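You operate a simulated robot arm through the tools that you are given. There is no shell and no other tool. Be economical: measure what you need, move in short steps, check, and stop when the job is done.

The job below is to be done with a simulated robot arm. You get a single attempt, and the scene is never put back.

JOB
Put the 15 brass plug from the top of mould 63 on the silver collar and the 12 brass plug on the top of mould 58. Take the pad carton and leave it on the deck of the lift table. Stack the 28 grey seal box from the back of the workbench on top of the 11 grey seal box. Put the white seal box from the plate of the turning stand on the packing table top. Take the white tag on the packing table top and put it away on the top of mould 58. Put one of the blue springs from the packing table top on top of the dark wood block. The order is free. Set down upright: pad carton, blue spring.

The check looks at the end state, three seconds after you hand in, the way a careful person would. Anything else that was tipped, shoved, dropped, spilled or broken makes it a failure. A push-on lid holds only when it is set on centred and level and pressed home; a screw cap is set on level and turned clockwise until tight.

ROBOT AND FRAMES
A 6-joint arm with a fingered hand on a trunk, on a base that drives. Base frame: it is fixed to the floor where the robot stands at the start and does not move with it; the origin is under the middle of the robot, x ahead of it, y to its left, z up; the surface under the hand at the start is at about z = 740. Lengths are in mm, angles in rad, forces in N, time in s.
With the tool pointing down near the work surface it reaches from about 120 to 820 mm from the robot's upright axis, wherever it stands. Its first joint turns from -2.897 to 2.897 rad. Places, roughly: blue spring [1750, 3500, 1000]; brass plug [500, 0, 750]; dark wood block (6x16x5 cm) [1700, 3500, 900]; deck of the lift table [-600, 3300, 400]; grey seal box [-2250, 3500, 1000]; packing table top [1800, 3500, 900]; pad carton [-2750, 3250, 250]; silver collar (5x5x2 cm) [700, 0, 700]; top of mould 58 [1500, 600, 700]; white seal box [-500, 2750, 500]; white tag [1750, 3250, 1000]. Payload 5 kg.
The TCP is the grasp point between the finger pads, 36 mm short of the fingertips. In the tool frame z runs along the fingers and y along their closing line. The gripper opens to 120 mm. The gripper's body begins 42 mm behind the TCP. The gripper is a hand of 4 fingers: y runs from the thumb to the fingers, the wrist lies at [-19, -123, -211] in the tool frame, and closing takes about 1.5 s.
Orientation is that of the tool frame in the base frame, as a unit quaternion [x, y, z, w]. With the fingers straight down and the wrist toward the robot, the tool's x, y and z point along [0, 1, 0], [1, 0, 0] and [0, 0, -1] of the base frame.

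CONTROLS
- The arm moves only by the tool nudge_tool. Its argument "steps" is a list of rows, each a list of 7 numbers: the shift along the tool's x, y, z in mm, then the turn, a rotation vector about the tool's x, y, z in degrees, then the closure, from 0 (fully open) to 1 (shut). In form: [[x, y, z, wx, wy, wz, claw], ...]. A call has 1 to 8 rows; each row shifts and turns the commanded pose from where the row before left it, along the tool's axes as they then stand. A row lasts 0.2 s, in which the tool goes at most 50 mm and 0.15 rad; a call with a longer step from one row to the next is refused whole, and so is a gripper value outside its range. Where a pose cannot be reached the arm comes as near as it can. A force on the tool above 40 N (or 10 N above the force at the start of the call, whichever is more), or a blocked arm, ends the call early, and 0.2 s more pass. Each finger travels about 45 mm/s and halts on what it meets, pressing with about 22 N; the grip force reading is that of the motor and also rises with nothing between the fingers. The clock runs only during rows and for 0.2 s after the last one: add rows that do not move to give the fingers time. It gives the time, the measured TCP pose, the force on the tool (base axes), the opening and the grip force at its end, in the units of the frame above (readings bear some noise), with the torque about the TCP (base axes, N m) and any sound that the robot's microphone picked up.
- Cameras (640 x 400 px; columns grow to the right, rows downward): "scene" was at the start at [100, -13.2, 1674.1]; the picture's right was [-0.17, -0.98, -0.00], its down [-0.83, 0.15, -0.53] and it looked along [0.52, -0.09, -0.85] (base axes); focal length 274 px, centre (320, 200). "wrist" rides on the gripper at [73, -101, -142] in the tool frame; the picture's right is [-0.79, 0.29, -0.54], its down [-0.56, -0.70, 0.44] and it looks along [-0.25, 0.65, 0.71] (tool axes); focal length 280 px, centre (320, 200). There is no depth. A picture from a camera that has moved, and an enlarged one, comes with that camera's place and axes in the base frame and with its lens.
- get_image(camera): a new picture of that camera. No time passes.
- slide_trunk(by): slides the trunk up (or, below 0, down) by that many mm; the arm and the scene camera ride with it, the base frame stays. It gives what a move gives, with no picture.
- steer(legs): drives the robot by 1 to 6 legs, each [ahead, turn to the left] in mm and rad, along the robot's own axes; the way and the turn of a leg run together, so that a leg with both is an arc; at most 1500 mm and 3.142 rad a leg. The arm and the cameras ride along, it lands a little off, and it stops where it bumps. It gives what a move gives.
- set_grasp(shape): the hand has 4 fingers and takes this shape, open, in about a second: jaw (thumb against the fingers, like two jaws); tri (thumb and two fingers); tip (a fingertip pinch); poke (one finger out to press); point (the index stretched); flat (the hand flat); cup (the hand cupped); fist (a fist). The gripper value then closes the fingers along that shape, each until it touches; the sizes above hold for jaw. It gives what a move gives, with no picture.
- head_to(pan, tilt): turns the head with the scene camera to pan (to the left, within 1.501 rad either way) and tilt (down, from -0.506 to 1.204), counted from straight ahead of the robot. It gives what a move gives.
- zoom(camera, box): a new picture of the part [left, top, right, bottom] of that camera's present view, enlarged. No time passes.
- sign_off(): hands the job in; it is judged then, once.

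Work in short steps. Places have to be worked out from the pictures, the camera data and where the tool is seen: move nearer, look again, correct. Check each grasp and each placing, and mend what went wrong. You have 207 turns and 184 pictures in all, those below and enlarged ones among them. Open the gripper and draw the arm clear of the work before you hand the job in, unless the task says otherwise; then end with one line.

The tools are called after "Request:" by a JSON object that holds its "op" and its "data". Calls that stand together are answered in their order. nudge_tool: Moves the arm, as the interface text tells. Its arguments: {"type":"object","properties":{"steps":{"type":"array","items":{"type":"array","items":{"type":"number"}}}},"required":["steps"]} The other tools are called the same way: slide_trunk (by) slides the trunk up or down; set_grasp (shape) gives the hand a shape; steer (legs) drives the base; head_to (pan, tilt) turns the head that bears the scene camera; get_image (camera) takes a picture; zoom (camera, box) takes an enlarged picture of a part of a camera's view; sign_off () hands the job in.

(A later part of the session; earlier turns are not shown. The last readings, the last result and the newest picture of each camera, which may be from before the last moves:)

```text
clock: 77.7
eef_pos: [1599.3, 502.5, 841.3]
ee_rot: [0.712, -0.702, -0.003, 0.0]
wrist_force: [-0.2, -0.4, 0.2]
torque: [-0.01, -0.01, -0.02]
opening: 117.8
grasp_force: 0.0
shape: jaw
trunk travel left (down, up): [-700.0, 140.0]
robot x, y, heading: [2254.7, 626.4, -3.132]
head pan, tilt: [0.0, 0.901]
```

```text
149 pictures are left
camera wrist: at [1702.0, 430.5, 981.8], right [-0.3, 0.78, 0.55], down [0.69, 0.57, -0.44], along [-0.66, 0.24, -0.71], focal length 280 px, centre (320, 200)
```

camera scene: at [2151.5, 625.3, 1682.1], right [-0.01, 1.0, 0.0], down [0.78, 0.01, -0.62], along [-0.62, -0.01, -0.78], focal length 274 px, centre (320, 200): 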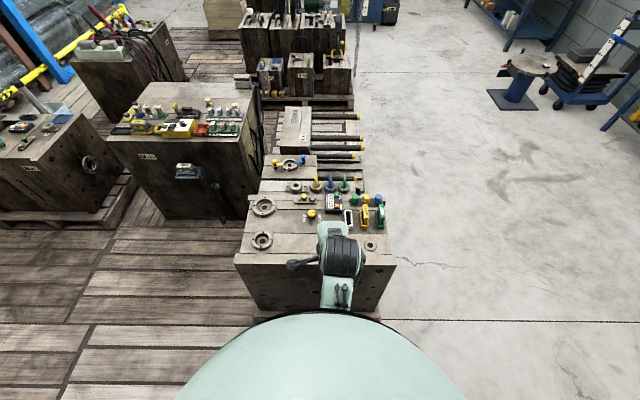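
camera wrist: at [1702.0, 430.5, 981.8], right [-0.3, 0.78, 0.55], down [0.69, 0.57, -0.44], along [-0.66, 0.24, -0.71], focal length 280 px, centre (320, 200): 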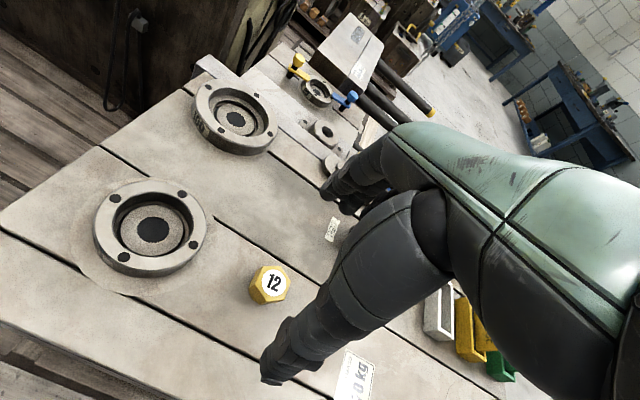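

Plug 12 stands on mould 58 (surface ≈720). I raise and retract the arm, raise the trunk, then drive to the packing table.

Request:
{"op": "nudge_tool", "data": {"steps": [[0, 0, -50, 0, 0, 0, 0], [0, 0, -50, 0, 0, 0, 0], [0, 0, -50, 0, 0, 0, 0], [0, -45, 0, 0, 0, 0, 0], [0, -45, 0, 0, 0, 0, 0], [-40, -25, 0, 0, 0, 0, 0], [-40, 0, 0, 0, 0, 0, 0]]}}

Request:
{"op": "slide_trunk", "data": {"by": 140}}

Request:
{"op": "steer", "data": {"legs": [[0, -1.366], [1000, 0], [900, 0], [0, -0.216]]}}

Request:
{"op": "head_to", "data": {"pan": 0, "tilt": 0.6}}

Request:
{"op": "get_image", "data": {"camera": "scene"}}

```text
clock: 79.2
eef_pos: [1713.4, 585.6, 991.0]
ee_rot: [0.713, -0.701, -0.002, 0.0]
wrist_force: [-0.2, 0.9, -0.6]
torque: [0.0, -0.02, 0.02]
opening: 119.7
grasp_force: 0.1
shape: jaw
trunk travel left (down, up): [-700.0, 140.0]
robot x, y, heading: [2255.3, 631.1, -3.136]
head pan, tilt: [0.0, 0.901]
```

```text
clock: 80.9
eef_pos: [1715.4, 584.8, 1130.3]
ee_rot: [0.713, -0.701, -0.003, -0.001]
wrist_force: [0.1, 0.8, -1.1]
torque: [0.02, 0.0, -0.03]
opening: 119.7
grasp_force: 0.1
shape: jaw
trunk travel left (down, up): [-840.0, 0.0]
robot x, y, heading: [2252.9, 631.7, -3.13]
head pan, tilt: [0.0, 0.901]
```

```text
clock: 96.3
eef_pos: [1813.6, 3025.1, 1131.8]
ee_rot: [-0.001, 1.0, 0.001, 0.001]
wrist_force: [0.5, 0.4, -0.2]
torque: [-0.03, 0.0, 0.04]
opening: 120.0
grasp_force: 0.0
shape: jaw
trunk travel left (down, up): [-840.0, 0.0]
robot x, y, heading: [1848.0, 2484.6, 1.563]
head pan, tilt: [0.0, 0.901]
```

```text
clock: 97.1
eef_pos: [1815.3, 3024.7, 1131.0]
ee_rot: [0.0, 1.0, 0.001, 0.002]
wrist_force: [-0.6, -0.5, 0.3]
torque: [-0.04, 0.01, 0.03]
opening: 119.6
grasp_force: 0.1
shape: jaw
trunk travel left (down, up): [-840.0, 0.0]
robot x, y, heading: [1850.1, 2482.2, 1.562]
head pan, tilt: [0.0, 0.6]
```

```text
148 pictures are left
camera scene: at [1853.1, 2601.1, 1846.8], right [1.0, -0.01, 0.0], down [0.0, -0.57, -0.82], along [0.0, 0.82, -0.57], focal length 274 px, centre (320, 200)
```

scene: 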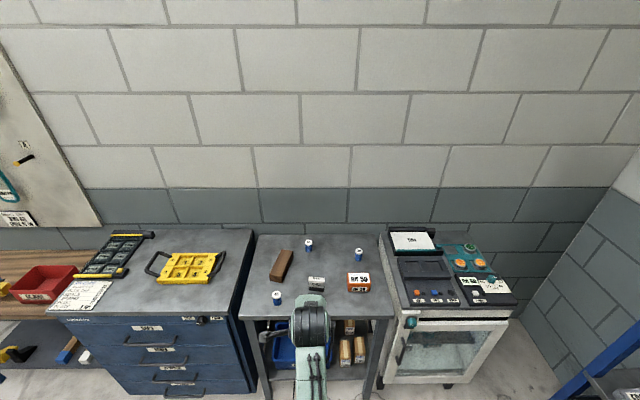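

Request:
{"op": "zoom", "data": {"camera": "scene", "box": [235, 225, 405, 330]}}

Request:
{"op": "get_image", "data": {"camera": "wrist"}}

```text
3.76 times, centred on (320, 278) of scene
camera zoom: at [1853.1, 2601.1, 1846.8], right [1.0, -0.01, 0.0], down [0.0, -0.57, -0.82], along [0.0, 0.82, -0.57], focal length 1033 px, centre (320, -92)
```

zoom: 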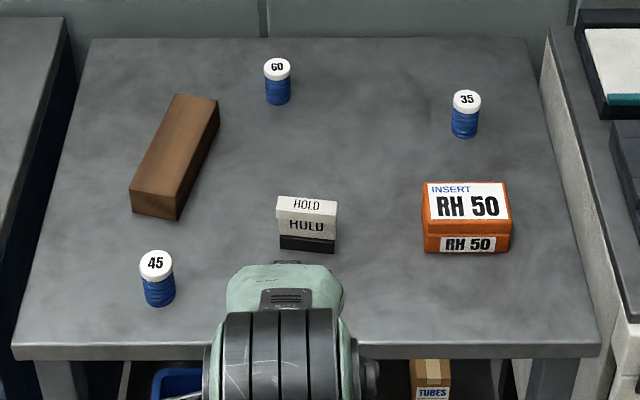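

```text
146 pictures are left
camera wrist: at [1741.5, 2923.2, 1272.5], right [0.79, 0.29, 0.55], down [0.56, -0.7, -0.44], along [0.25, 0.66, -0.71], focal length 280 px, centre (320, 200)
```

wrist: 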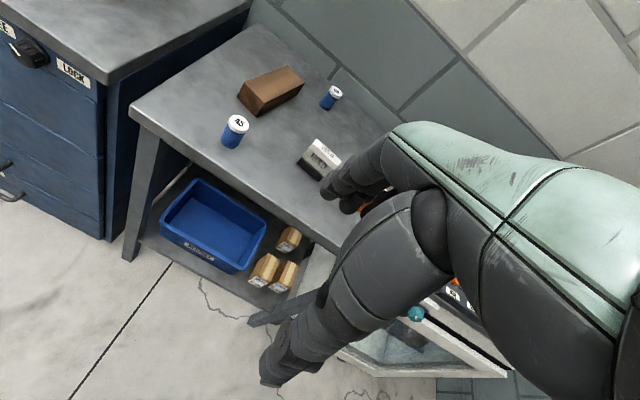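

Packing table: front edge y≈3208, tag "HOLD" at ≈(1846,3335), spring 45 at ≈(1687,3270), wood block at ≈(1694,3430). I drive closer.

Request:
{"op": "steer", "data": {"legs": [[260, 0]]}}

Request:
{"op": "nudge_tool", "data": {"steps": [[40, 0, 0, 0, 0, 0, 0.4], [40, 0, 0, 0, 0, 0, 0.4], [30, 0, 0, 0, 0, 0, 0.4], [0, 0, 30, 0, 0, 0, 0.4], [0, 0, 30, 0, 0, 0, 0.4]]}}

Request:
{"op": "get_image", "data": {"camera": "wrist"}}

Request:
{"op": "get_image", "data": {"camera": "scene"}}

```text
clock: 99.1
eef_pos: [1815.7, 3286.6, 1132.8]
ee_rot: [0.0, 1.0, 0.002, 0.001]
wrist_force: [0.0, -0.1, 0.4]
torque: [0.06, -0.01, 0.0]
opening: 119.7
grasp_force: 0.0
shape: jaw
trunk travel left (down, up): [-840.0, 0.0]
robot x, y, heading: [1854.0, 2746.5, 1.567]
head pan, tilt: [0.0, 0.6]
```

```text
clock: 100.3
eef_pos: [1706.1, 3289.2, 1071.1]
ee_rot: [-0.001, 1.0, 0.002, 0.002]
wrist_force: [0.5, 0.0, 0.6]
torque: [-0.01, -0.01, 0.03]
opening: 72.5
grasp_force: 0.1
shape: jaw
trunk travel left (down, up): [-840.0, 0.0]
robot x, y, heading: [1855.1, 2747.1, 1.566]
head pan, tilt: [0.0, 0.6]
```

```text
145 pictures are left
camera wrist: at [1632.8, 3185.9, 1211.8], right [0.79, 0.29, 0.55], down [0.56, -0.7, -0.44], along [0.26, 0.66, -0.71], focal length 280 px, centre (320, 200)
```

wrist: 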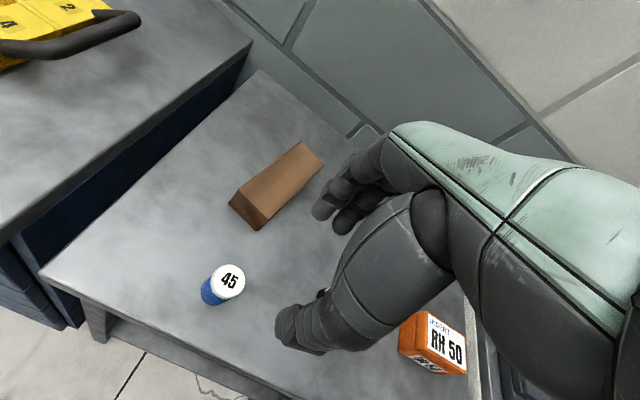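

```text
144 pictures are left
camera scene: at [1854.5, 2863.7, 1846.9], right [1.0, -0.01, 0.0], down [0.0, -0.56, -0.83], along [0.0, 0.83, -0.56], focal length 274 px, centre (320, 200)
```

scene: 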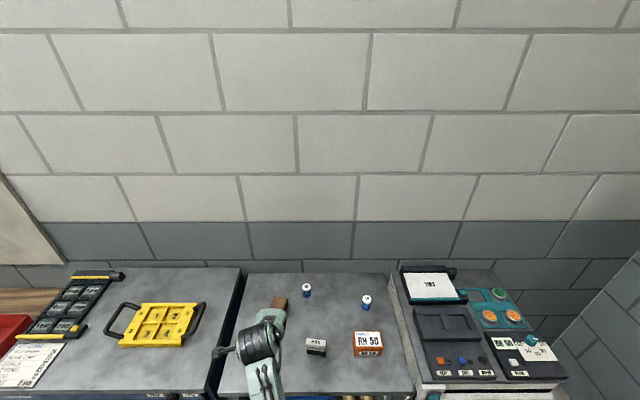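

Triangulation gives spring 45 at ≈(1680,3294), top z≈910, so the table is ≈860. I move over it and lower to 980.

Request:
{"op": "nudge_tool", "data": {"steps": [[26, 4, 0, 0, 0, 0, 0.3], [0, 0, 40, 0, 0, 0, 0.3], [0, 0, 40, 0, 0, 0, 0.3], [0, 0, 10, 0, 0, 0, 0.3], [0, 0, 0, 0, 0, 0, 0.3]]}}

Request:
{"op": "get_image", "data": {"camera": "wrist"}}

```text
clock: 101.5
eef_pos: [1680.2, 3292.9, 981.0]
ee_rot: [0.001, 1.0, 0.002, 0.002]
wrist_force: [-0.3, 0.6, 0.2]
torque: [-0.02, 0.01, -0.01]
opening: 83.8
grasp_force: 0.0
shape: jaw
trunk travel left (down, up): [-840.0, 0.0]
robot x, y, heading: [1850.5, 2746.1, 1.568]
head pan, tilt: [0.0, 0.6]
```

```text
143 pictures are left
camera wrist: at [1607.3, 3190.1, 1121.5], right [0.79, 0.29, 0.55], down [0.56, -0.7, -0.44], along [0.25, 0.66, -0.71], focal length 280 px, centre (320, 200)
```

wrist: 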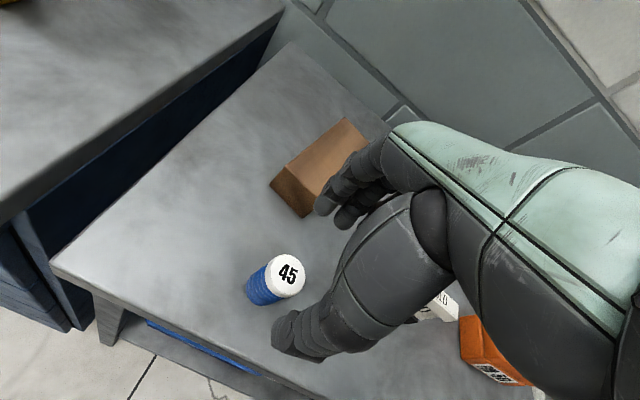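

Spring top confirmed at (1681,3294,910). I descend to TCP 914 and check.

Request:
{"op": "nudge_tool", "data": {"steps": [[0, 1, 35, 0, 0, 0, 0.3], [0, 0, 20, 0, 0, 0, 0.3], [0, 0, 12, 0, 0, 0, 0.3], [0, 0, 0, 0, 0, 0, 0.3]]}}

Request:
{"op": "get_image", "data": {"camera": "wrist"}}

```text
clock: 102.5
eef_pos: [1681.5, 3293.1, 914.6]
ee_rot: [0.0, 1.0, 0.001, 0.001]
wrist_force: [0.3, 0.0, 0.4]
torque: [-0.02, -0.02, 0.04]
opening: 83.9
grasp_force: 0.2
shape: jaw
trunk travel left (down, up): [-840.0, 0.0]
robot x, y, heading: [1852.1, 2745.7, 1.561]
head pan, tilt: [0.0, 0.6]
```

```text
142 pictures are left
camera wrist: at [1607.1, 3191.3, 1054.9], right [0.79, 0.29, 0.55], down [0.56, -0.7, -0.44], along [0.25, 0.66, -0.71], focal length 280 px, centre (320, 200)
```

wrist: 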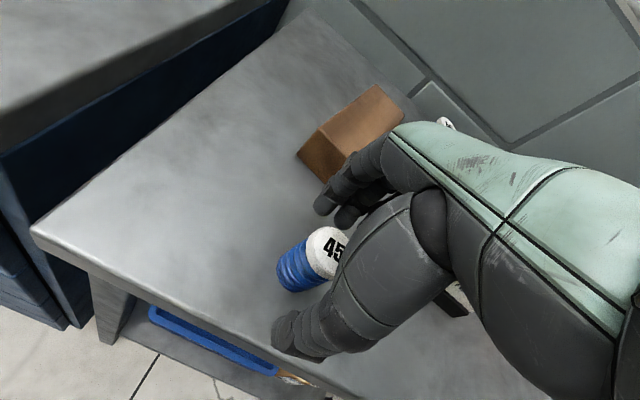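

Well aligned. I close on the spring.

Request:
{"op": "nudge_tool", "data": {"steps": [[0, 0, 3, 0, 0, 0, 0.3], [0, 0, 0, 0, 0, 0, 0.5], [0, 0, 0, 0, 0, 0, 0.7], [0, 0, 0, 0, 0, 0, 1], [0, 0, 0, 0, 0, 0, 1], [0, 0, 0, 0, 0, 0, 1], [0, 0, 0, 0, 0, 0, 1]]}}

Request:
{"op": "get_image", "data": {"camera": "wrist"}}

```text
clock: 104.1
eef_pos: [1681.2, 3293.9, 910.3]
ee_rot: [0.0, 1.0, 0.002, 0.002]
wrist_force: [-0.4, 0.4, 1.2]
torque: [0.01, -0.01, 0.01]
opening: 26.9
grasp_force: 21.9
shape: jaw
trunk travel left (down, up): [-840.0, 0.0]
robot x, y, heading: [1853.2, 2746.2, 1.565]
head pan, tilt: [0.0, 0.6]
```

```text
141 pictures are left
camera wrist: at [1607.5, 3191.3, 1052.1], right [0.79, 0.29, 0.55], down [0.56, -0.7, -0.44], along [0.25, 0.66, -0.71], focal length 280 px, centre (320, 200)
```

wrist: 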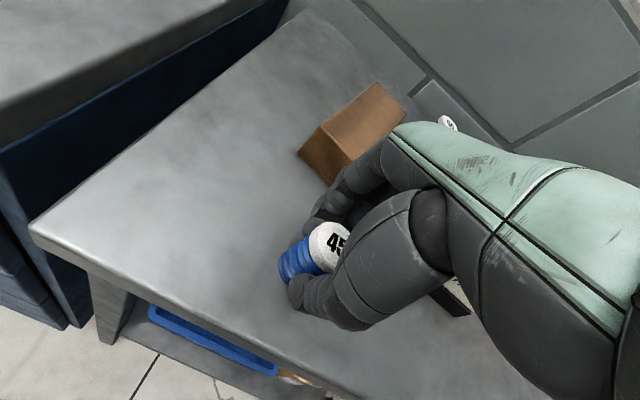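

Gripped. I lift and move toward the block (estimated centre ≈(1680,3467), top ≈910).

Request:
{"op": "nudge_tool", "data": {"steps": [[0, 0, -30, 0, 0, 0, 1], [0, 0, -50, 0, 0, 0, 1], [0, 40, -10, 0, 0, 0, 1], [0, 45, 0, 0, 0, 0, 1], [0, 35, 0, 0, 0, 0, 1], [0, 0, 0, 0, 0, 0, 1]]}}

Request:
{"op": "get_image", "data": {"camera": "wrist"}}

Request:
{"op": "zoom", "data": {"camera": "scene", "box": [210, 250, 420, 390]}}

```text
clock: 105.5
eef_pos: [1681.2, 3413.5, 1002.0]
ee_rot: [0.0, 1.0, 0.002, 0.001]
wrist_force: [-0.3, -0.5, -1.1]
torque: [-0.03, -0.04, -0.03]
opening: 26.8
grasp_force: 22.6
shape: jaw
trunk travel left (down, up): [-840.0, 0.0]
robot x, y, heading: [1851.9, 2745.9, 1.562]
head pan, tilt: [0.0, 0.6]
```

```text
140 pictures are left
camera wrist: at [1607.6, 3311.3, 1143.4], right [0.79, 0.29, 0.55], down [0.56, -0.7, -0.44], along [0.25, 0.66, -0.71], focal length 280 px, centre (320, 200)
```

wrist: 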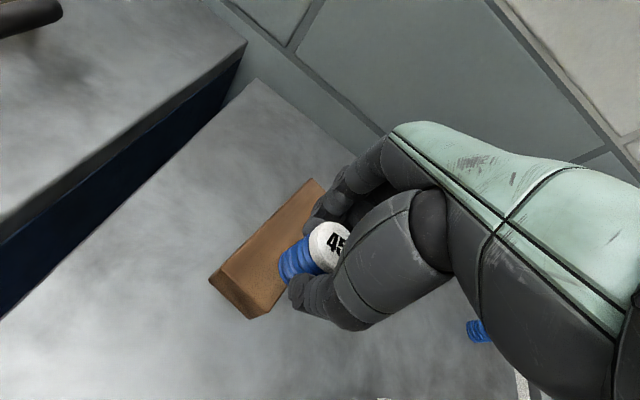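

```text
2.86 times, centred on (315, 320) of scene
camera zoom: at [1854.2, 2863.3, 1846.9], right [1.0, -0.01, 0.0], down [0.0, -0.56, -0.83], along [0.0, 0.83, -0.56], focal length 784 px, centre (334, -143)
```

zoom: 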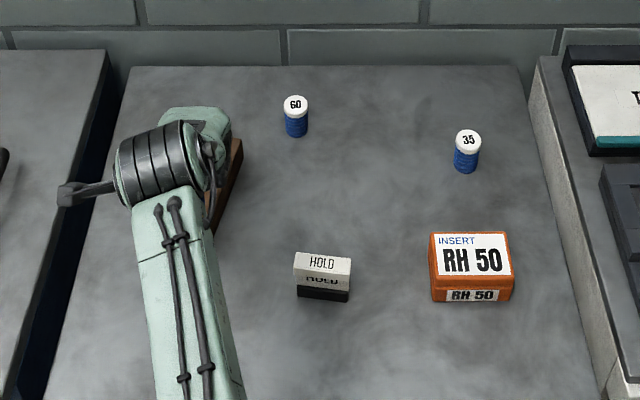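

Request:
{"op": "zoom", "data": {"camera": "wrist", "box": [190, 160, 370, 340]}}

```text
2.22 times, centred on (280, 250) of wrist
camera zoom: at [1607.6, 3311.3, 1143.4], right [0.79, 0.29, 0.55], down [0.56, -0.7, -0.44], along [0.25, 0.66, -0.71], focal length 623 px, centre (409, 89)
```

zoom: 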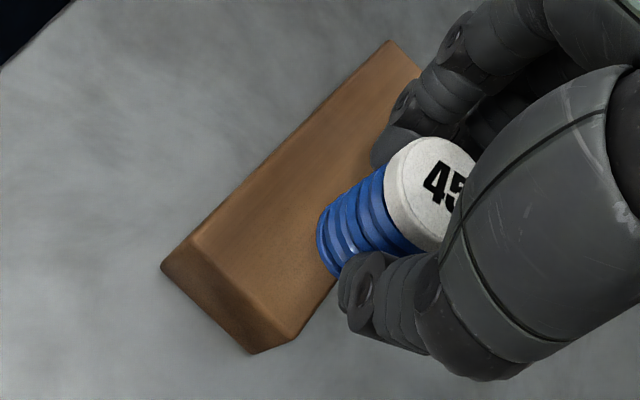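

I place it near (1677,3457) on the block; moving and lowering to 970 first.

Request:
{"op": "nudge_tool", "data": {"steps": [[4, 42, 0, 0, 0, 0, 1], [0, 0, 20, 0, 0, 0, 1], [0, 0, 10, 0, 0, 0, 1], [0, 0, 0, 0, 0, 0, 1]]}}

Request:
{"op": "zoom", "data": {"camera": "wrist", "box": [190, 160, 370, 340]}}

```text
clock: 106.5
eef_pos: [1676.5, 3457.2, 972.7]
ee_rot: [0.0, 1.0, 0.002, 0.003]
wrist_force: [-1.4, 1.0, -0.9]
torque: [0.0, -0.03, 0.0]
opening: 26.6
grasp_force: 21.6
shape: jaw
trunk travel left (down, up): [-840.0, 0.0]
robot x, y, heading: [1848.6, 2747.4, 1.566]
head pan, tilt: [0.0, 0.6]
```

```text
2.22 times, centred on (280, 250) of wrist
camera zoom: at [1603.3, 3354.3, 1111.8], right [0.79, 0.29, 0.55], down [0.56, -0.7, -0.44], along [0.26, 0.66, -0.71], focal length 623 px, centre (409, 89)
```

zoom: 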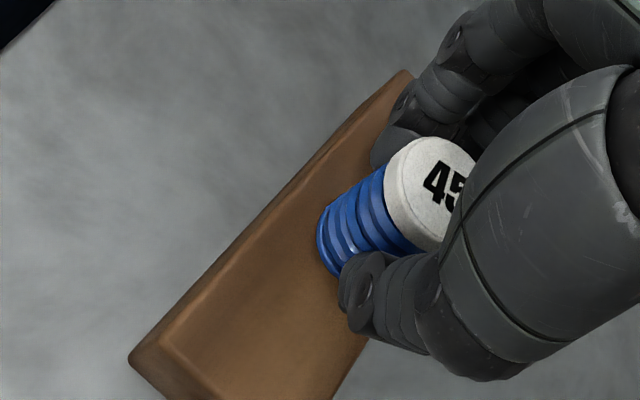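

Spring's projected footprint falls mid-width of the block. I descend in small steps.

Request:
{"op": "nudge_tool", "data": {"steps": [[0, 0, 6, 0, 0, 0, 1], [0, 0, 4, 0, 0, 0, 1], [0, 0, 3, 0, 0, 0, 1], [0, 0, 0, 0, 0, 0, 1]]}}

Request:
{"op": "zoom", "data": {"camera": "wrist", "box": [190, 160, 370, 340]}}

```text
clock: 107.5
eef_pos: [1678.3, 3454.9, 958.1]
ee_rot: [0.0, 1.0, 0.001, 0.002]
wrist_force: [0.4, -0.5, -0.8]
torque: [0.02, 0.0, 0.02]
opening: 26.5
grasp_force: 22.3
shape: jaw
trunk travel left (down, up): [-840.0, 0.0]
robot x, y, heading: [1849.7, 2746.9, 1.564]
head pan, tilt: [0.0, 0.6]
```

```text
2.22 times, centred on (280, 250) of wrist
camera zoom: at [1603.7, 3353.4, 1099.5], right [0.79, 0.29, 0.55], down [0.56, -0.7, -0.44], along [0.26, 0.66, -0.71], focal length 623 px, centre (409, 89)
```

zoom: 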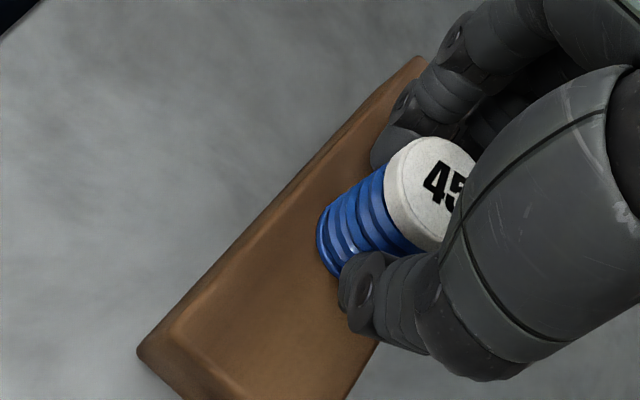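

Request:
{"op": "nudge_tool", "data": {"steps": [[0, 0, 2, 0, 0, 0, 1], [0, 0, 1.5, 0, 0, 0, 1], [0, 0, 0, 0, 0, 0, 1]]}}

Request:
{"op": "nudge_tool", "data": {"steps": [[0, 0, 2, 0, 0, 0, 1], [0, 0, 0, 0, 0, 0, 1]]}}

Request:
{"op": "nudge_tool", "data": {"steps": [[0, 0, 1.5, 0, 0, 0, 1], [0, 0, 0, 0, 0, 0, 1]]}}

```text
clock: 108.3
eef_pos: [1676.0, 3455.3, 955.9]
ee_rot: [-0.001, 1.0, 0.002, 0.002]
wrist_force: [1.1, -1.7, 4.9]
torque: [0.01, -0.05, -0.03]
opening: 26.8
grasp_force: 22.0
shape: jaw
trunk travel left (down, up): [-840.0, 0.0]
robot x, y, heading: [1849.6, 2746.6, 1.563]
head pan, tilt: [0.0, 0.6]
```

```text
clock: 108.9
eef_pos: [1676.7, 3454.9, 954.3]
ee_rot: [0.0, 1.0, 0.003, 0.001]
wrist_force: [0.4, -0.3, 10.1]
torque: [0.11, -0.04, 0.02]
opening: 27.1
grasp_force: 22.5
shape: jaw
trunk travel left (down, up): [-840.0, 0.0]
robot x, y, heading: [1853.9, 2748.2, 1.565]
head pan, tilt: [0.0, 0.6]
```

```text
clock: 109.5
eef_pos: [1676.7, 3455.9, 954.1]
ee_rot: [0.0, 1.0, 0.005, 0.002]
wrist_force: [0.8, 1.6, 20.0]
torque: [0.11, -0.01, 0.0]
opening: 27.9
grasp_force: 22.3
shape: jaw
trunk travel left (down, up): [-840.0, 0.0]
robot x, y, heading: [1853.8, 2746.1, 1.564]
head pan, tilt: [0.0, 0.6]
```

Contact is firm. I back off 3.5 mm, release, and rise.

Request:
{"op": "nudge_tool", "data": {"steps": [[0, 0, -3.5, 0, 0, 0, 1], [0, 0, 0, 0, 0, 0, 0.8], [0, 0, 0, 0, 0, 0, 0.5], [0, 0, 0, 0, 0, 0, 0.5], [0, 0, 0, 0, 0, 0, 0.5], [0, 0, -30, 0, 0, 0, 0.5], [0, 0, -50, 0, 0, 0, 0.5], [0, 0, 0, 0, 0, 0, 0.3]]}}

Request:
{"op": "get_image", "data": {"camera": "wrist"}}

```text
clock: 111.3
eef_pos: [1678.2, 3454.3, 1035.0]
ee_rot: [0.0, 1.0, 0.002, 0.002]
wrist_force: [0.0, -0.3, -0.1]
torque: [0.02, 0.02, -0.03]
opening: 83.8
grasp_force: 0.0
shape: jaw
trunk travel left (down, up): [-840.0, 0.0]
robot x, y, heading: [1853.6, 2747.4, 1.563]
head pan, tilt: [0.0, 0.6]
```

```text
135 pictures are left
camera wrist: at [1603.9, 3352.4, 1175.8], right [0.79, 0.29, 0.55], down [0.56, -0.7, -0.44], along [0.26, 0.66, -0.71], focal length 280 px, centre (320, 200)
```

wrist: 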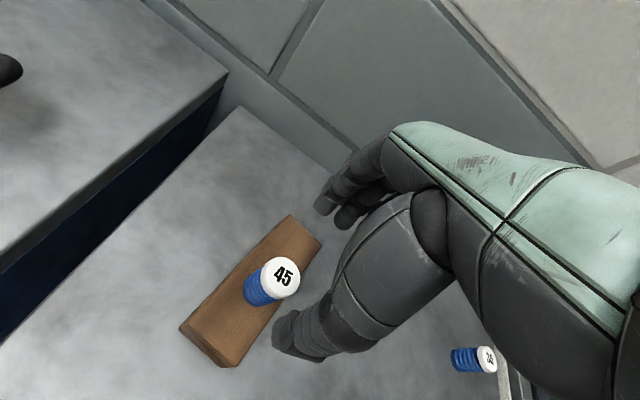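

Spring stands upright on the block. Now I go above the HOLD tag at ≈(1845,3362).

Request:
{"op": "nudge_tool", "data": {"steps": [[-42, -22, 0, 0, 0, 0, 0.3], [-42, -22, 0, 0, 0, 0, 0.2], [-42, -22, 0, 0, 0, 0, 0.2], [-41, -24, 0, 0, 0, 0, 0.2], [0, 0, 15, 0, 0, 0, 0.2], [0, 0, 0, 0, 0, 0, 0.2]]}}

Request:
{"op": "get_image", "data": {"camera": "wrist"}}

```text
clock: 112.7
eef_pos: [1844.2, 3364.5, 1020.1]
ee_rot: [0.0, 1.0, 0.002, 0.002]
wrist_force: [0.4, 0.6, -0.5]
torque: [-0.01, -0.01, -0.03]
opening: 95.8
grasp_force: 0.1
shape: jaw
trunk travel left (down, up): [-840.0, 0.0]
robot x, y, heading: [1853.1, 2749.0, 1.564]
head pan, tilt: [0.0, 0.6]
```

```text
134 pictures are left
camera wrist: at [1770.0, 3262.5, 1161.6], right [0.79, 0.29, 0.55], down [0.56, -0.7, -0.44], along [0.25, 0.66, -0.71], focal length 280 px, centre (320, 200)
```

wrist: 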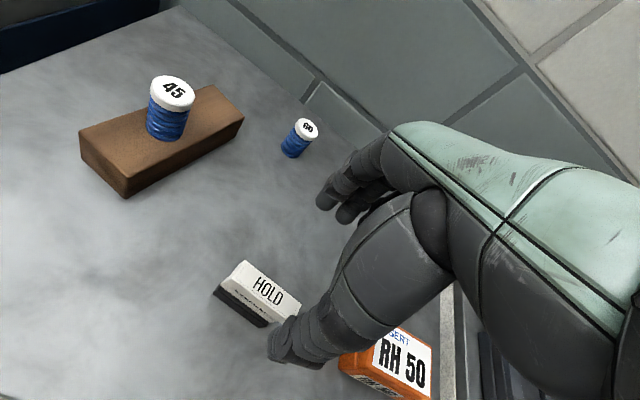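

Tag is almost under the TCP. I lower to 965 and look again.

Request:
{"op": "nudge_tool", "data": {"steps": [[0, -2, 35, 0, 0, 0, 0.2], [0, 0, 20, 0, 0, 0, 0.2], [0, 0, 0, 0, 0, 0, 0.2]]}}

Request:
{"op": "zoom", "data": {"camera": "wrist", "box": [200, 160, 440, 400]}}

```text
clock: 113.5
eef_pos: [1844.9, 3362.8, 965.6]
ee_rot: [-0.001, 1.0, 0.001, 0.002]
wrist_force: [1.3, -0.1, 1.0]
torque: [-0.02, 0.02, 0.02]
opening: 95.8
grasp_force: 0.1
shape: jaw
trunk travel left (down, up): [-840.0, 0.0]
robot x, y, heading: [1850.4, 2742.2, 1.566]
head pan, tilt: [0.0, 0.6]
```

```text
1.67 times, centred on (320, 280) of wrist
camera zoom: at [1770.2, 3260.1, 1106.1], right [0.79, 0.29, 0.55], down [0.56, -0.7, -0.44], along [0.25, 0.66, -0.71], focal length 467 px, centre (320, 67)
```

zoom: 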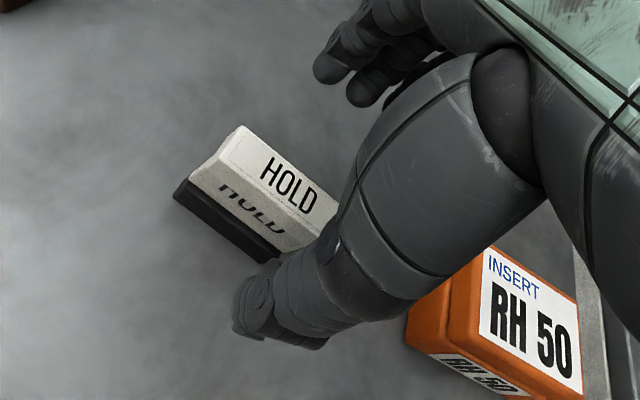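

The tag is yawed about −9°, so I rotate the tool +8° and descend to ≈910.

Request:
{"op": "nudge_tool", "data": {"steps": [[0, -1, 0, 0, 0, 8, 0.2], [0, 0, 30, 0, 0, 0, 0.2], [0, 0, 20, 0, 0, 0, 0.2], [0, 0, 5, 0, 0, 0, 0.2], [0, 0, 0, 0, 0, 0, 0.2]]}}

Request:
{"op": "zoom", "data": {"camera": "wrist", "box": [200, 160, 440, 400]}}

```text
clock: 114.7
eef_pos: [1845.0, 3362.4, 910.6]
ee_rot: [0.069, 0.998, 0.003, 0.002]
wrist_force: [0.3, -0.2, -0.2]
torque: [0.02, 0.03, 0.01]
opening: 95.7
grasp_force: 0.2
shape: jaw
trunk travel left (down, up): [-840.0, 0.0]
robot x, y, heading: [1848.8, 2745.3, 1.564]
head pan, tilt: [0.0, 0.6]
```

```text
1.67 times, centred on (320, 280) of wrist
camera zoom: at [1757.0, 3271.5, 1051.5], right [0.82, 0.17, 0.55], down [0.46, -0.77, -0.44], along [0.34, 0.61, -0.71], focal length 467 px, centre (320, 67)
```

zoom: 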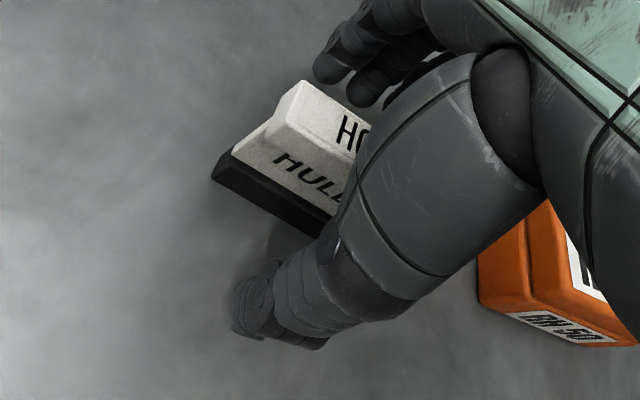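

The tag lies between thumb and fingers. I close.

Request:
{"op": "nudge_tool", "data": {"steps": [[0, 0, 3, 0, 0, 0, 0.2], [0, 0, 0, 0, 0, 0, 0.5], [0, 0, 0, 0, 0, 0, 0.7], [0, 0, 0, 0, 0, 0, 1], [0, 0, 0, 0, 0, 0, 1], [0, 0, 0, 0, 0, 0, 1], [0, 0, 0, 0, 0, 0, 1]]}}

Request:
{"op": "zoom", "data": {"camera": "wrist", "box": [200, 160, 440, 400]}}

```text
clock: 116.3
eef_pos: [1844.0, 3363.5, 905.8]
ee_rot: [0.07, 0.998, 0.002, 0.001]
wrist_force: [-0.3, 0.2, 0.4]
torque: [0.0, 0.0, 0.01]
opening: 8.2
grasp_force: 21.7
shape: jaw
trunk travel left (down, up): [-840.0, 0.0]
robot x, y, heading: [1852.1, 2746.4, 1.561]
head pan, tilt: [0.0, 0.6]
```

```text
1.67 times, centred on (320, 280) of wrist
camera zoom: at [1757.0, 3271.3, 1048.4], right [0.82, 0.17, 0.55], down [0.46, -0.77, -0.44], along [0.34, 0.61, -0.71], focal length 467 px, centre (320, 67)
```

zoom: 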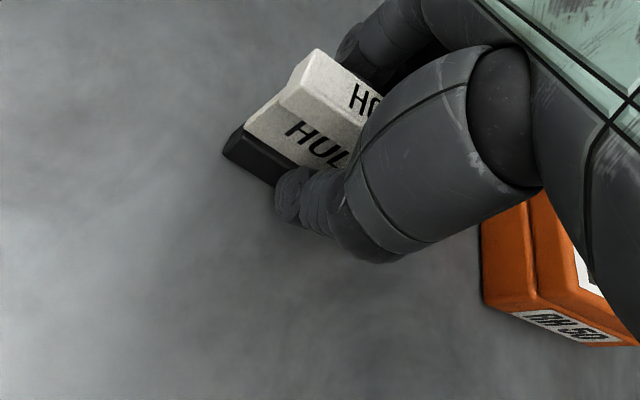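

Closed to 8 mm; I lift a little and check whether the tag comes along.

Request:
{"op": "nudge_tool", "data": {"steps": [[0, 0, -20, 0, 0, 0, 1], [0, 0, -40, 0, 0, 0, 1], [0, 0, 0, 0, 0, 0, 1]]}}

Request:
{"op": "zoom", "data": {"camera": "wrist", "box": [200, 160, 440, 400]}}

Request:
{"op": "zoom", "data": {"camera": "scene", "box": [210, 250, 420, 390]}}

```text
clock: 117.1
eef_pos: [1843.1, 3362.1, 966.7]
ee_rot: [0.069, 0.998, 0.002, 0.002]
wrist_force: [-0.1, 0.1, -0.4]
torque: [0.01, 0.0, 0.03]
opening: 8.2
grasp_force: 22.0
shape: jaw
trunk travel left (down, up): [-840.0, 0.0]
robot x, y, heading: [1847.9, 2748.5, 1.563]
head pan, tilt: [0.0, 0.6]
```

```text
1.67 times, centred on (320, 280) of wrist
camera zoom: at [1756.3, 3270.8, 1108.5], right [0.82, 0.17, 0.55], down [0.46, -0.77, -0.44], along [0.34, 0.61, -0.71], focal length 467 px, centre (320, 67)
```

zoom: 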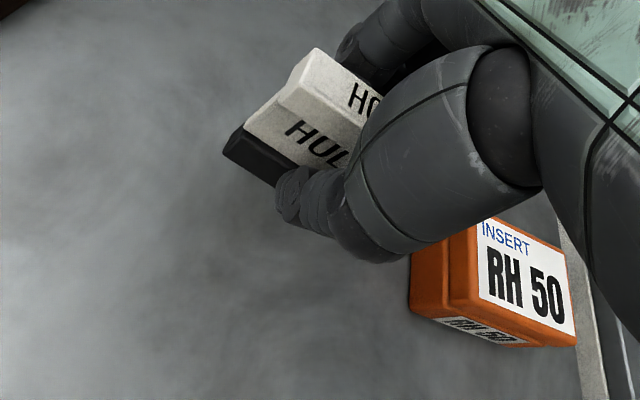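

```text
2.86 times, centred on (315, 320) of scene
camera zoom: at [1854.4, 2864.2, 1846.8], right [1.0, -0.01, 0.0], down [0.0, -0.57, -0.82], along [0.0, 0.82, -0.57], focal length 784 px, centre (334, -143)
```

zoom: 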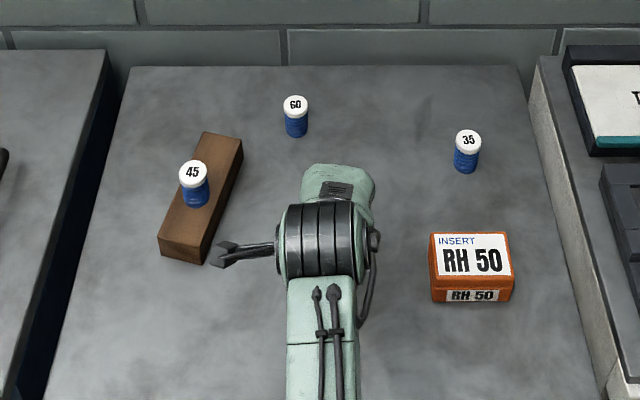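

The tag is held. I raise, back off, and drive to behind mould 58 again.

Request:
{"op": "nudge_tool", "data": {"steps": [[0, 0, -45, 0, 0, 0, 1], [0, 0, -45, 0, 0, 0, 1], [0, 0, -45, 0, 0, 0, 1], [0, -45, 0, 0, 0, -8, 1], [0, -45, 0, 0, 0, 0, 1], [0, 0, 0, 0, 0, 0, 1]]}}

Request:
{"op": "steer", "data": {"legs": [[-600, 0], [0, -2.874], [1000, 0], [560, 0], [0, -1.83]]}}

Request:
{"op": "head_to", "data": {"pan": 0, "tilt": 0.9}}

Request:
{"op": "get_image", "data": {"camera": "wrist"}}

Request:
{"op": "zoom", "data": {"camera": "scene", "box": [220, 170, 410, 290]}}

```text
clock: 118.5
eef_pos: [1838.2, 3272.4, 1101.1]
ee_rot: [0.0, 1.0, 0.001, 0.002]
wrist_force: [-0.6, 0.2, -0.5]
torque: [-0.05, -0.03, 0.0]
opening: 8.1
grasp_force: 22.4
shape: jaw
trunk travel left (down, up): [-840.0, 0.0]
robot x, y, heading: [1850.7, 2745.1, 1.566]
head pan, tilt: [0.0, 0.6]
```

```text
clock: 143.8
eef_pos: [1725.1, 610.8, 1101.4]
ee_rot: [0.715, -0.699, -0.002, -0.001]
wrist_force: [-0.2, -0.1, -0.2]
torque: [0.02, 0.01, 0.01]
opening: 7.6
grasp_force: 22.4
shape: jaw
trunk travel left (down, up): [-840.0, 0.0]
robot x, y, heading: [2249.9, 635.8, -3.123]
head pan, tilt: [0.0, 0.6]
```

```text
clock: 144.6
eef_pos: [1725.7, 610.5, 1101.6]
ee_rot: [0.715, -0.699, -0.002, 0.0]
wrist_force: [-0.2, 0.0, 0.2]
torque: [0.01, -0.01, -0.01]
opening: 8.0
grasp_force: 21.8
shape: jaw
trunk travel left (down, up): [-840.0, 0.0]
robot x, y, heading: [2251.4, 635.3, -3.127]
head pan, tilt: [0.0, 0.901]
```

```text
128 pictures are left
camera wrist: at [1828.8, 538.4, 1242.7], right [-0.3, 0.78, 0.55], down [0.69, 0.58, -0.44], along [-0.66, 0.24, -0.71], focal length 280 px, centre (320, 200)
```

wrist: 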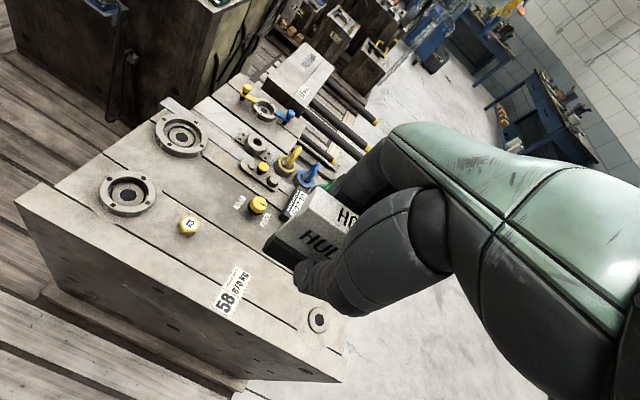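

```text
3.33 times, centred on (315, 230) of scene
camera zoom: at [2147.3, 632.2, 1822.2], right [-0.02, 1.0, 0.0], down [0.78, 0.01, -0.62], along [-0.62, -0.01, -0.78], focal length 914 px, centre (337, 100)
```

zoom: 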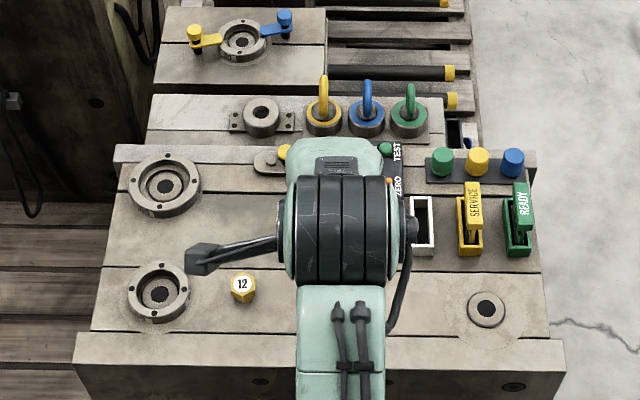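

Robot is back in place. I move above (1592,578) and lower to ≈800.

Request:
{"op": "nudge_tool", "data": {"steps": [[10, 45, 0, 0, 0, 0, 1], [10, 45, 0, 0, 0, 0, 1], [10, 44, 0, 0, 0, 0, 1], [0, 0, 50, 0, 0, 0, 1], [0, 0, 50, 0, 0, 0, 1], [0, 0, 50, 0, 0, 0, 1], [0, 0, 50, 0, 0, 0, 1], [0, 0, 50, 0, 0, 0, 1]]}}

Request:
{"op": "get_image", "data": {"camera": "wrist"}}

```text
clock: 146.4
eef_pos: [1592.1, 579.5, 852.0]
ee_rot: [0.715, -0.699, -0.004, -0.001]
wrist_force: [-0.7, -0.2, -0.5]
torque: [-0.01, -0.05, -0.06]
opening: 8.1
grasp_force: 21.4
shape: jaw
trunk travel left (down, up): [-840.0, 0.0]
robot x, y, heading: [2251.1, 639.0, -3.125]
head pan, tilt: [0.0, 0.901]
```

```text
126 pictures are left
camera wrist: at [1695.0, 506.2, 992.5], right [-0.3, 0.78, 0.55], down [0.69, 0.58, -0.44], along [-0.66, 0.24, -0.71], focal length 280 px, centre (320, 200)
```

wrist: 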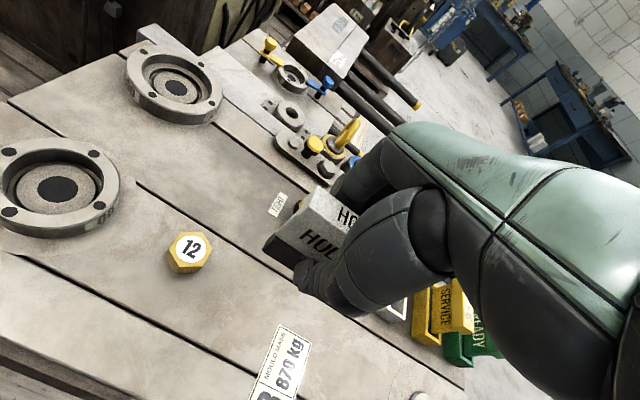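

Clear path. I descend to ~775 then slow.

Request:
{"op": "nudge_tool", "data": {"steps": [[0, 0, 40, 0, 0, 0, 1], [0, 0, 25, 0, 0, 0, 1], [0, 0, 10, 0, 0, 0, 1], [0, 0, 0, 0, 0, 0, 1]]}}

Request:
{"op": "get_image", "data": {"camera": "wrist"}}

```text
clock: 147.4
eef_pos: [1591.8, 577.5, 777.4]
ee_rot: [0.715, -0.699, -0.003, 0.0]
wrist_force: [-0.9, -0.4, -0.4]
torque: [-0.01, -0.03, 0.0]
opening: 8.3
grasp_force: 21.9
shape: jaw
trunk travel left (down, up): [-840.0, 0.0]
robot x, y, heading: [2253.6, 633.4, -3.128]
head pan, tilt: [0.0, 0.901]
```

```text
125 pictures are left
camera wrist: at [1694.5, 506.8, 918.2], right [-0.3, 0.78, 0.55], down [0.69, 0.58, -0.44], along [-0.66, 0.24, -0.71], focal length 280 px, centre (320, 200)
```

wrist: 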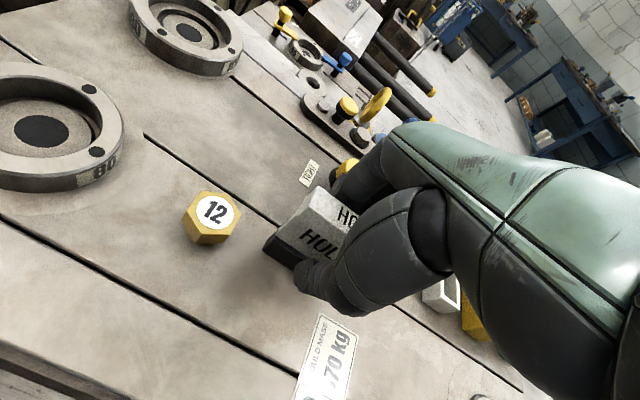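

Request:
{"op": "nudge_tool", "data": {"steps": [[0, 0, 5, 0, 0, 0, 1], [0, 0, 3, 0, 0, 0, 1], [0, 0, 1.5, 0, 0, 0, 1], [0, 0, 0, 0, 0, 0, 1]]}}

Request:
{"op": "nudge_tool", "data": {"steps": [[0, 0, 1.5, 0, 0, 0, 1], [0, 0, 1.5, 0, 0, 0, 1], [0, 0, 0, 0, 0, 0, 1]]}}

Request:
{"op": "nudge_tool", "data": {"steps": [[0, 0, 2, 0, 0, 0, 1], [0, 0, 0, 0, 0, 0, 1]]}}

```text
clock: 148.4
eef_pos: [1590.7, 577.2, 767.2]
ee_rot: [0.715, -0.699, -0.002, 0.0]
wrist_force: [0.0, -1.3, 0.3]
torque: [-0.04, 0.0, 0.0]
opening: 8.1
grasp_force: 22.4
shape: jaw
trunk travel left (down, up): [-840.0, 0.0]
robot x, y, heading: [2249.6, 632.7, -3.125]
head pan, tilt: [0.0, 0.901]
```

```text
clock: 149.2
eef_pos: [1590.2, 578.8, 765.2]
ee_rot: [0.715, -0.699, -0.004, 0.001]
wrist_force: [2.6, 0.5, 11.3]
torque: [-0.05, -0.02, 0.01]
opening: 8.4
grasp_force: 22.1
shape: jaw
trunk travel left (down, up): [-840.0, 0.0]
robot x, y, heading: [2251.9, 632.6, -3.122]
head pan, tilt: [0.0, 0.901]
```

```text
clock: 149.8
eef_pos: [1591.8, 578.5, 765.0]
ee_rot: [0.715, -0.699, -0.005, 0.002]
wrist_force: [2.6, -1.2, 20.9]
torque: [-0.02, 0.04, -0.01]
opening: 9.0
grasp_force: 22.6
shape: jaw
trunk travel left (down, up): [-840.0, 0.0]
robot x, y, heading: [2252.0, 634.1, -3.125]
head pan, tilt: [0.0, 0.901]
```

Contact is firm. I back off 3 mm, open gradually and rise.

Request:
{"op": "nudge_tool", "data": {"steps": [[0, 0, -3, 0, 0, 0, 1], [0, 0, 0, 0, 0, 0, 0.85], [0, 0, 0, 0, 0, 0, 0.6], [0, 0, 0, 0, 0, 0, 0.5], [0, 0, 0, 0, 0, 0, 0.5], [0, 0, -30, 0, 0, 0, 0.5], [0, 0, -50, 0, 0, 0, 0.5], [0, 0, -30, 0, 0, 0, 0.3]]}}

Request:
{"op": "get_image", "data": {"camera": "wrist"}}

```text
clock: 151.6
eef_pos: [1593.0, 577.3, 876.5]
ee_rot: [0.715, -0.699, -0.002, -0.001]
wrist_force: [-0.8, -0.5, 0.6]
torque: [-0.03, -0.02, 0.02]
opening: 83.7
grasp_force: 0.0
shape: jaw
trunk travel left (down, up): [-840.0, 0.0]
robot x, y, heading: [2251.5, 632.7, -3.122]
head pan, tilt: [0.0, 0.901]
```

```text
124 pictures are left
camera wrist: at [1694.9, 506.1, 1017.0], right [-0.3, 0.78, 0.55], down [0.69, 0.58, -0.44], along [-0.66, 0.24, -0.71], focal length 280 px, centre (320, 200)
```

wrist: 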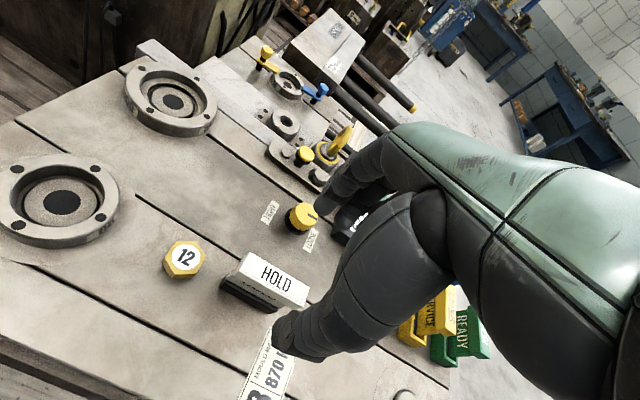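

Tag placed upright on mould 58. I raise and retract the arm, and drive toward the turning stand area.

Request:
{"op": "nudge_tool", "data": {"steps": [[0, 0, -50, 0, 0, 0, 0], [0, 0, -50, 0, 0, 0, 0], [0, 0, -50, 0, 0, 0, 0], [0, 0, -50, 0, 0, 0, 0], [0, -45, 0, 0, 0, 0, 0], [0, -45, 0, 0, 0, 0, 0], [-20, -40, 0, 0, 0, 0, 0]]}}

Request:
{"op": "steer", "data": {"legs": [[0, -1.59], [1200, 0], [0, 1.571], [1500, 0], [400, 0]]}}

Request:
{"op": "head_to", "data": {"pan": -0.4, "tilt": 0.5}}

Request:
{"op": "get_image", "data": {"camera": "scene"}}

```text
clock: 153.2
eef_pos: [1723.1, 601.0, 1076.9]
ee_rot: [0.715, -0.699, -0.003, 0.001]
wrist_force: [-0.6, -0.5, -0.6]
torque: [-0.01, 0.0, -0.01]
opening: 119.8
grasp_force: 0.0
shape: jaw
trunk travel left (down, up): [-840.0, 0.0]
robot x, y, heading: [2249.9, 633.1, -3.131]
head pan, tilt: [0.0, 0.901]
```

```text
clock: 179.1
eef_pos: [-163.2, 1851.7, 1075.0]
ee_rot: [-0.702, 0.712, 0.002, 0.0]
wrist_force: [-0.1, 0.0, 0.4]
torque: [0.0, -0.02, 0.0]
opening: 119.7
grasp_force: 0.0
shape: jaw
trunk travel left (down, up): [-840.0, 0.0]
robot x, y, heading: [370.1, 1870.9, 3.123]
head pan, tilt: [0.0, 0.901]
```

```text
clock: 179.9
eef_pos: [-163.5, 1850.4, 1074.7]
ee_rot: [-0.702, 0.712, 0.002, 0.0]
wrist_force: [0.3, 0.3, -0.2]
torque: [-0.02, 0.03, -0.01]
opening: 119.9
grasp_force: 0.1
shape: jaw
trunk travel left (down, up): [-840.0, 0.0]
robot x, y, heading: [368.7, 1866.3, 3.124]
head pan, tilt: [-0.4, 0.499]
```

```text
123 pictures are left
camera scene: at [255.7, 1904.0, 1855.9], right [0.41, 0.91, 0.0], down [0.44, -0.19, -0.88], along [-0.8, 0.36, -0.48], focal length 274 px, centre (320, 200)
```

scene: 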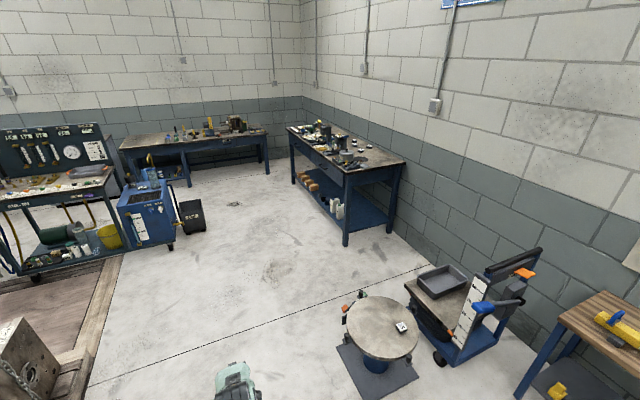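

Request:
{"op": "zoom", "data": {"camera": "scene", "box": [320, 240, 560, 400]}}

Request:
{"op": "zoom", "data": {"camera": "scene", "box": [270, 110, 430, 250]}}

```text
2.50 times, centred on (440, 320) of scene
camera zoom: at [255.7, 1904.0, 1855.9], right [0.41, 0.91, 0.0], down [0.44, -0.19, -0.88], along [-0.8, 0.36, -0.48], focal length 686 px, centre (20, -100)
```

zoom: 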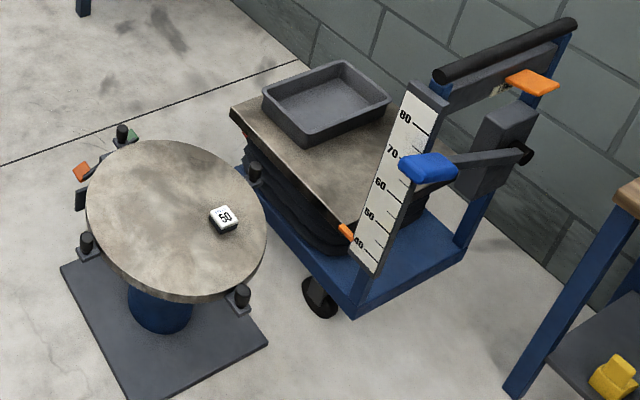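

```text
2.86 times, centred on (350, 180) of scene
camera zoom: at [255.7, 1904.0, 1855.9], right [0.41, 0.91, 0.0], down [0.44, -0.19, -0.88], along [-0.8, 0.36, -0.48], focal length 784 px, centre (234, 257)
```

zoom: 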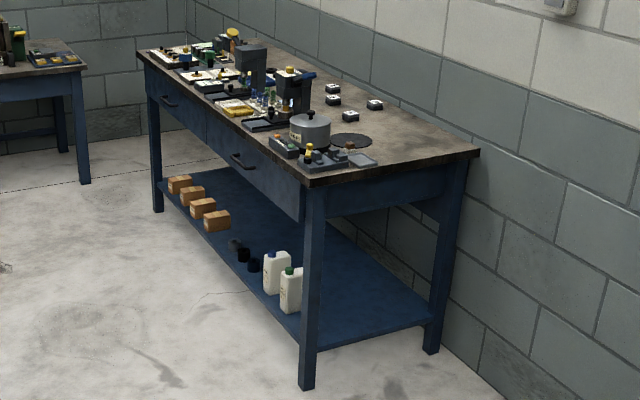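

White seal box "50" is on the turning stand at ≈(-455,2700). I drive to stand in front (from −y side).

Request:
{"op": "steer", "data": {"legs": [[815, 0], [0, -1.553], [130, 0]]}}

Request:
{"op": "head_to", "data": {"pan": 0, "tilt": 0.9}}

Request:
{"op": "get_image", "data": {"camera": "scene"}}

Request:
{"op": "get_image", "data": {"camera": "wrist"}}

```text
clock: 190.2
eef_pos: [-464.7, 2542.3, 1075.0]
ee_rot: [0.003, 1.0, 0.003, 0.002]
wrist_force: [0.2, 1.0, 0.3]
torque: [0.0, -0.02, 0.01]
opening: 119.8
grasp_force: 0.1
shape: jaw
trunk travel left (down, up): [-840.0, 0.0]
robot x, y, heading: [-444.2, 2013.1, 1.563]
head pan, tilt: [-0.4, 0.499]
```

```text
clock: 191.0
eef_pos: [-464.1, 2543.9, 1075.8]
ee_rot: [0.003, 1.0, 0.002, 0.002]
wrist_force: [0.5, 0.0, 1.0]
torque: [0.0, 0.01, 0.03]
opening: 120.0
grasp_force: 0.1
shape: jaw
trunk travel left (down, up): [-840.0, 0.0]
robot x, y, heading: [-445.8, 2012.9, 1.562]
head pan, tilt: [0.0, 0.901]
```

```text
120 pictures are left
camera scene: at [-441.7, 2118.4, 1822.1], right [1.0, -0.01, 0.0], down [-0.01, -0.78, -0.62], along [0.01, 0.62, -0.78], focal length 274 px, centre (320, 200)
```

scene: 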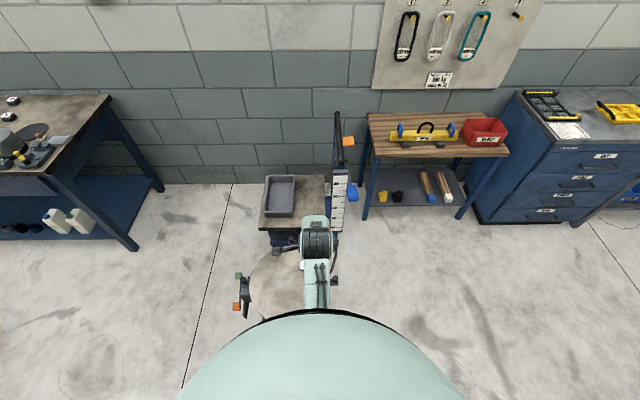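

```text
119 pictures are left
camera wrist: at [-539.5, 2442.0, 1215.9], right [0.79, 0.28, 0.55], down [0.56, -0.7, -0.44], along [0.26, 0.65, -0.71], focal length 280 px, centre (320, 200)
```

wrist: 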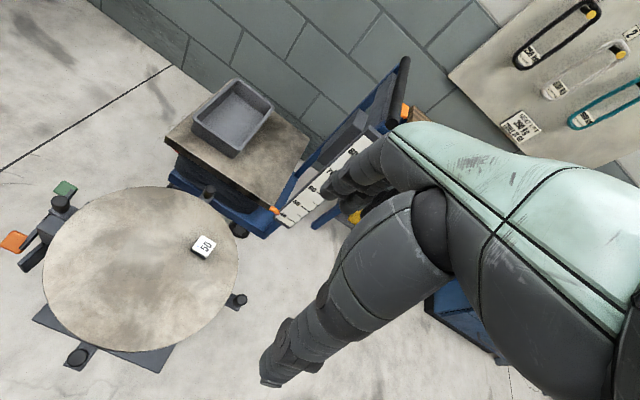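

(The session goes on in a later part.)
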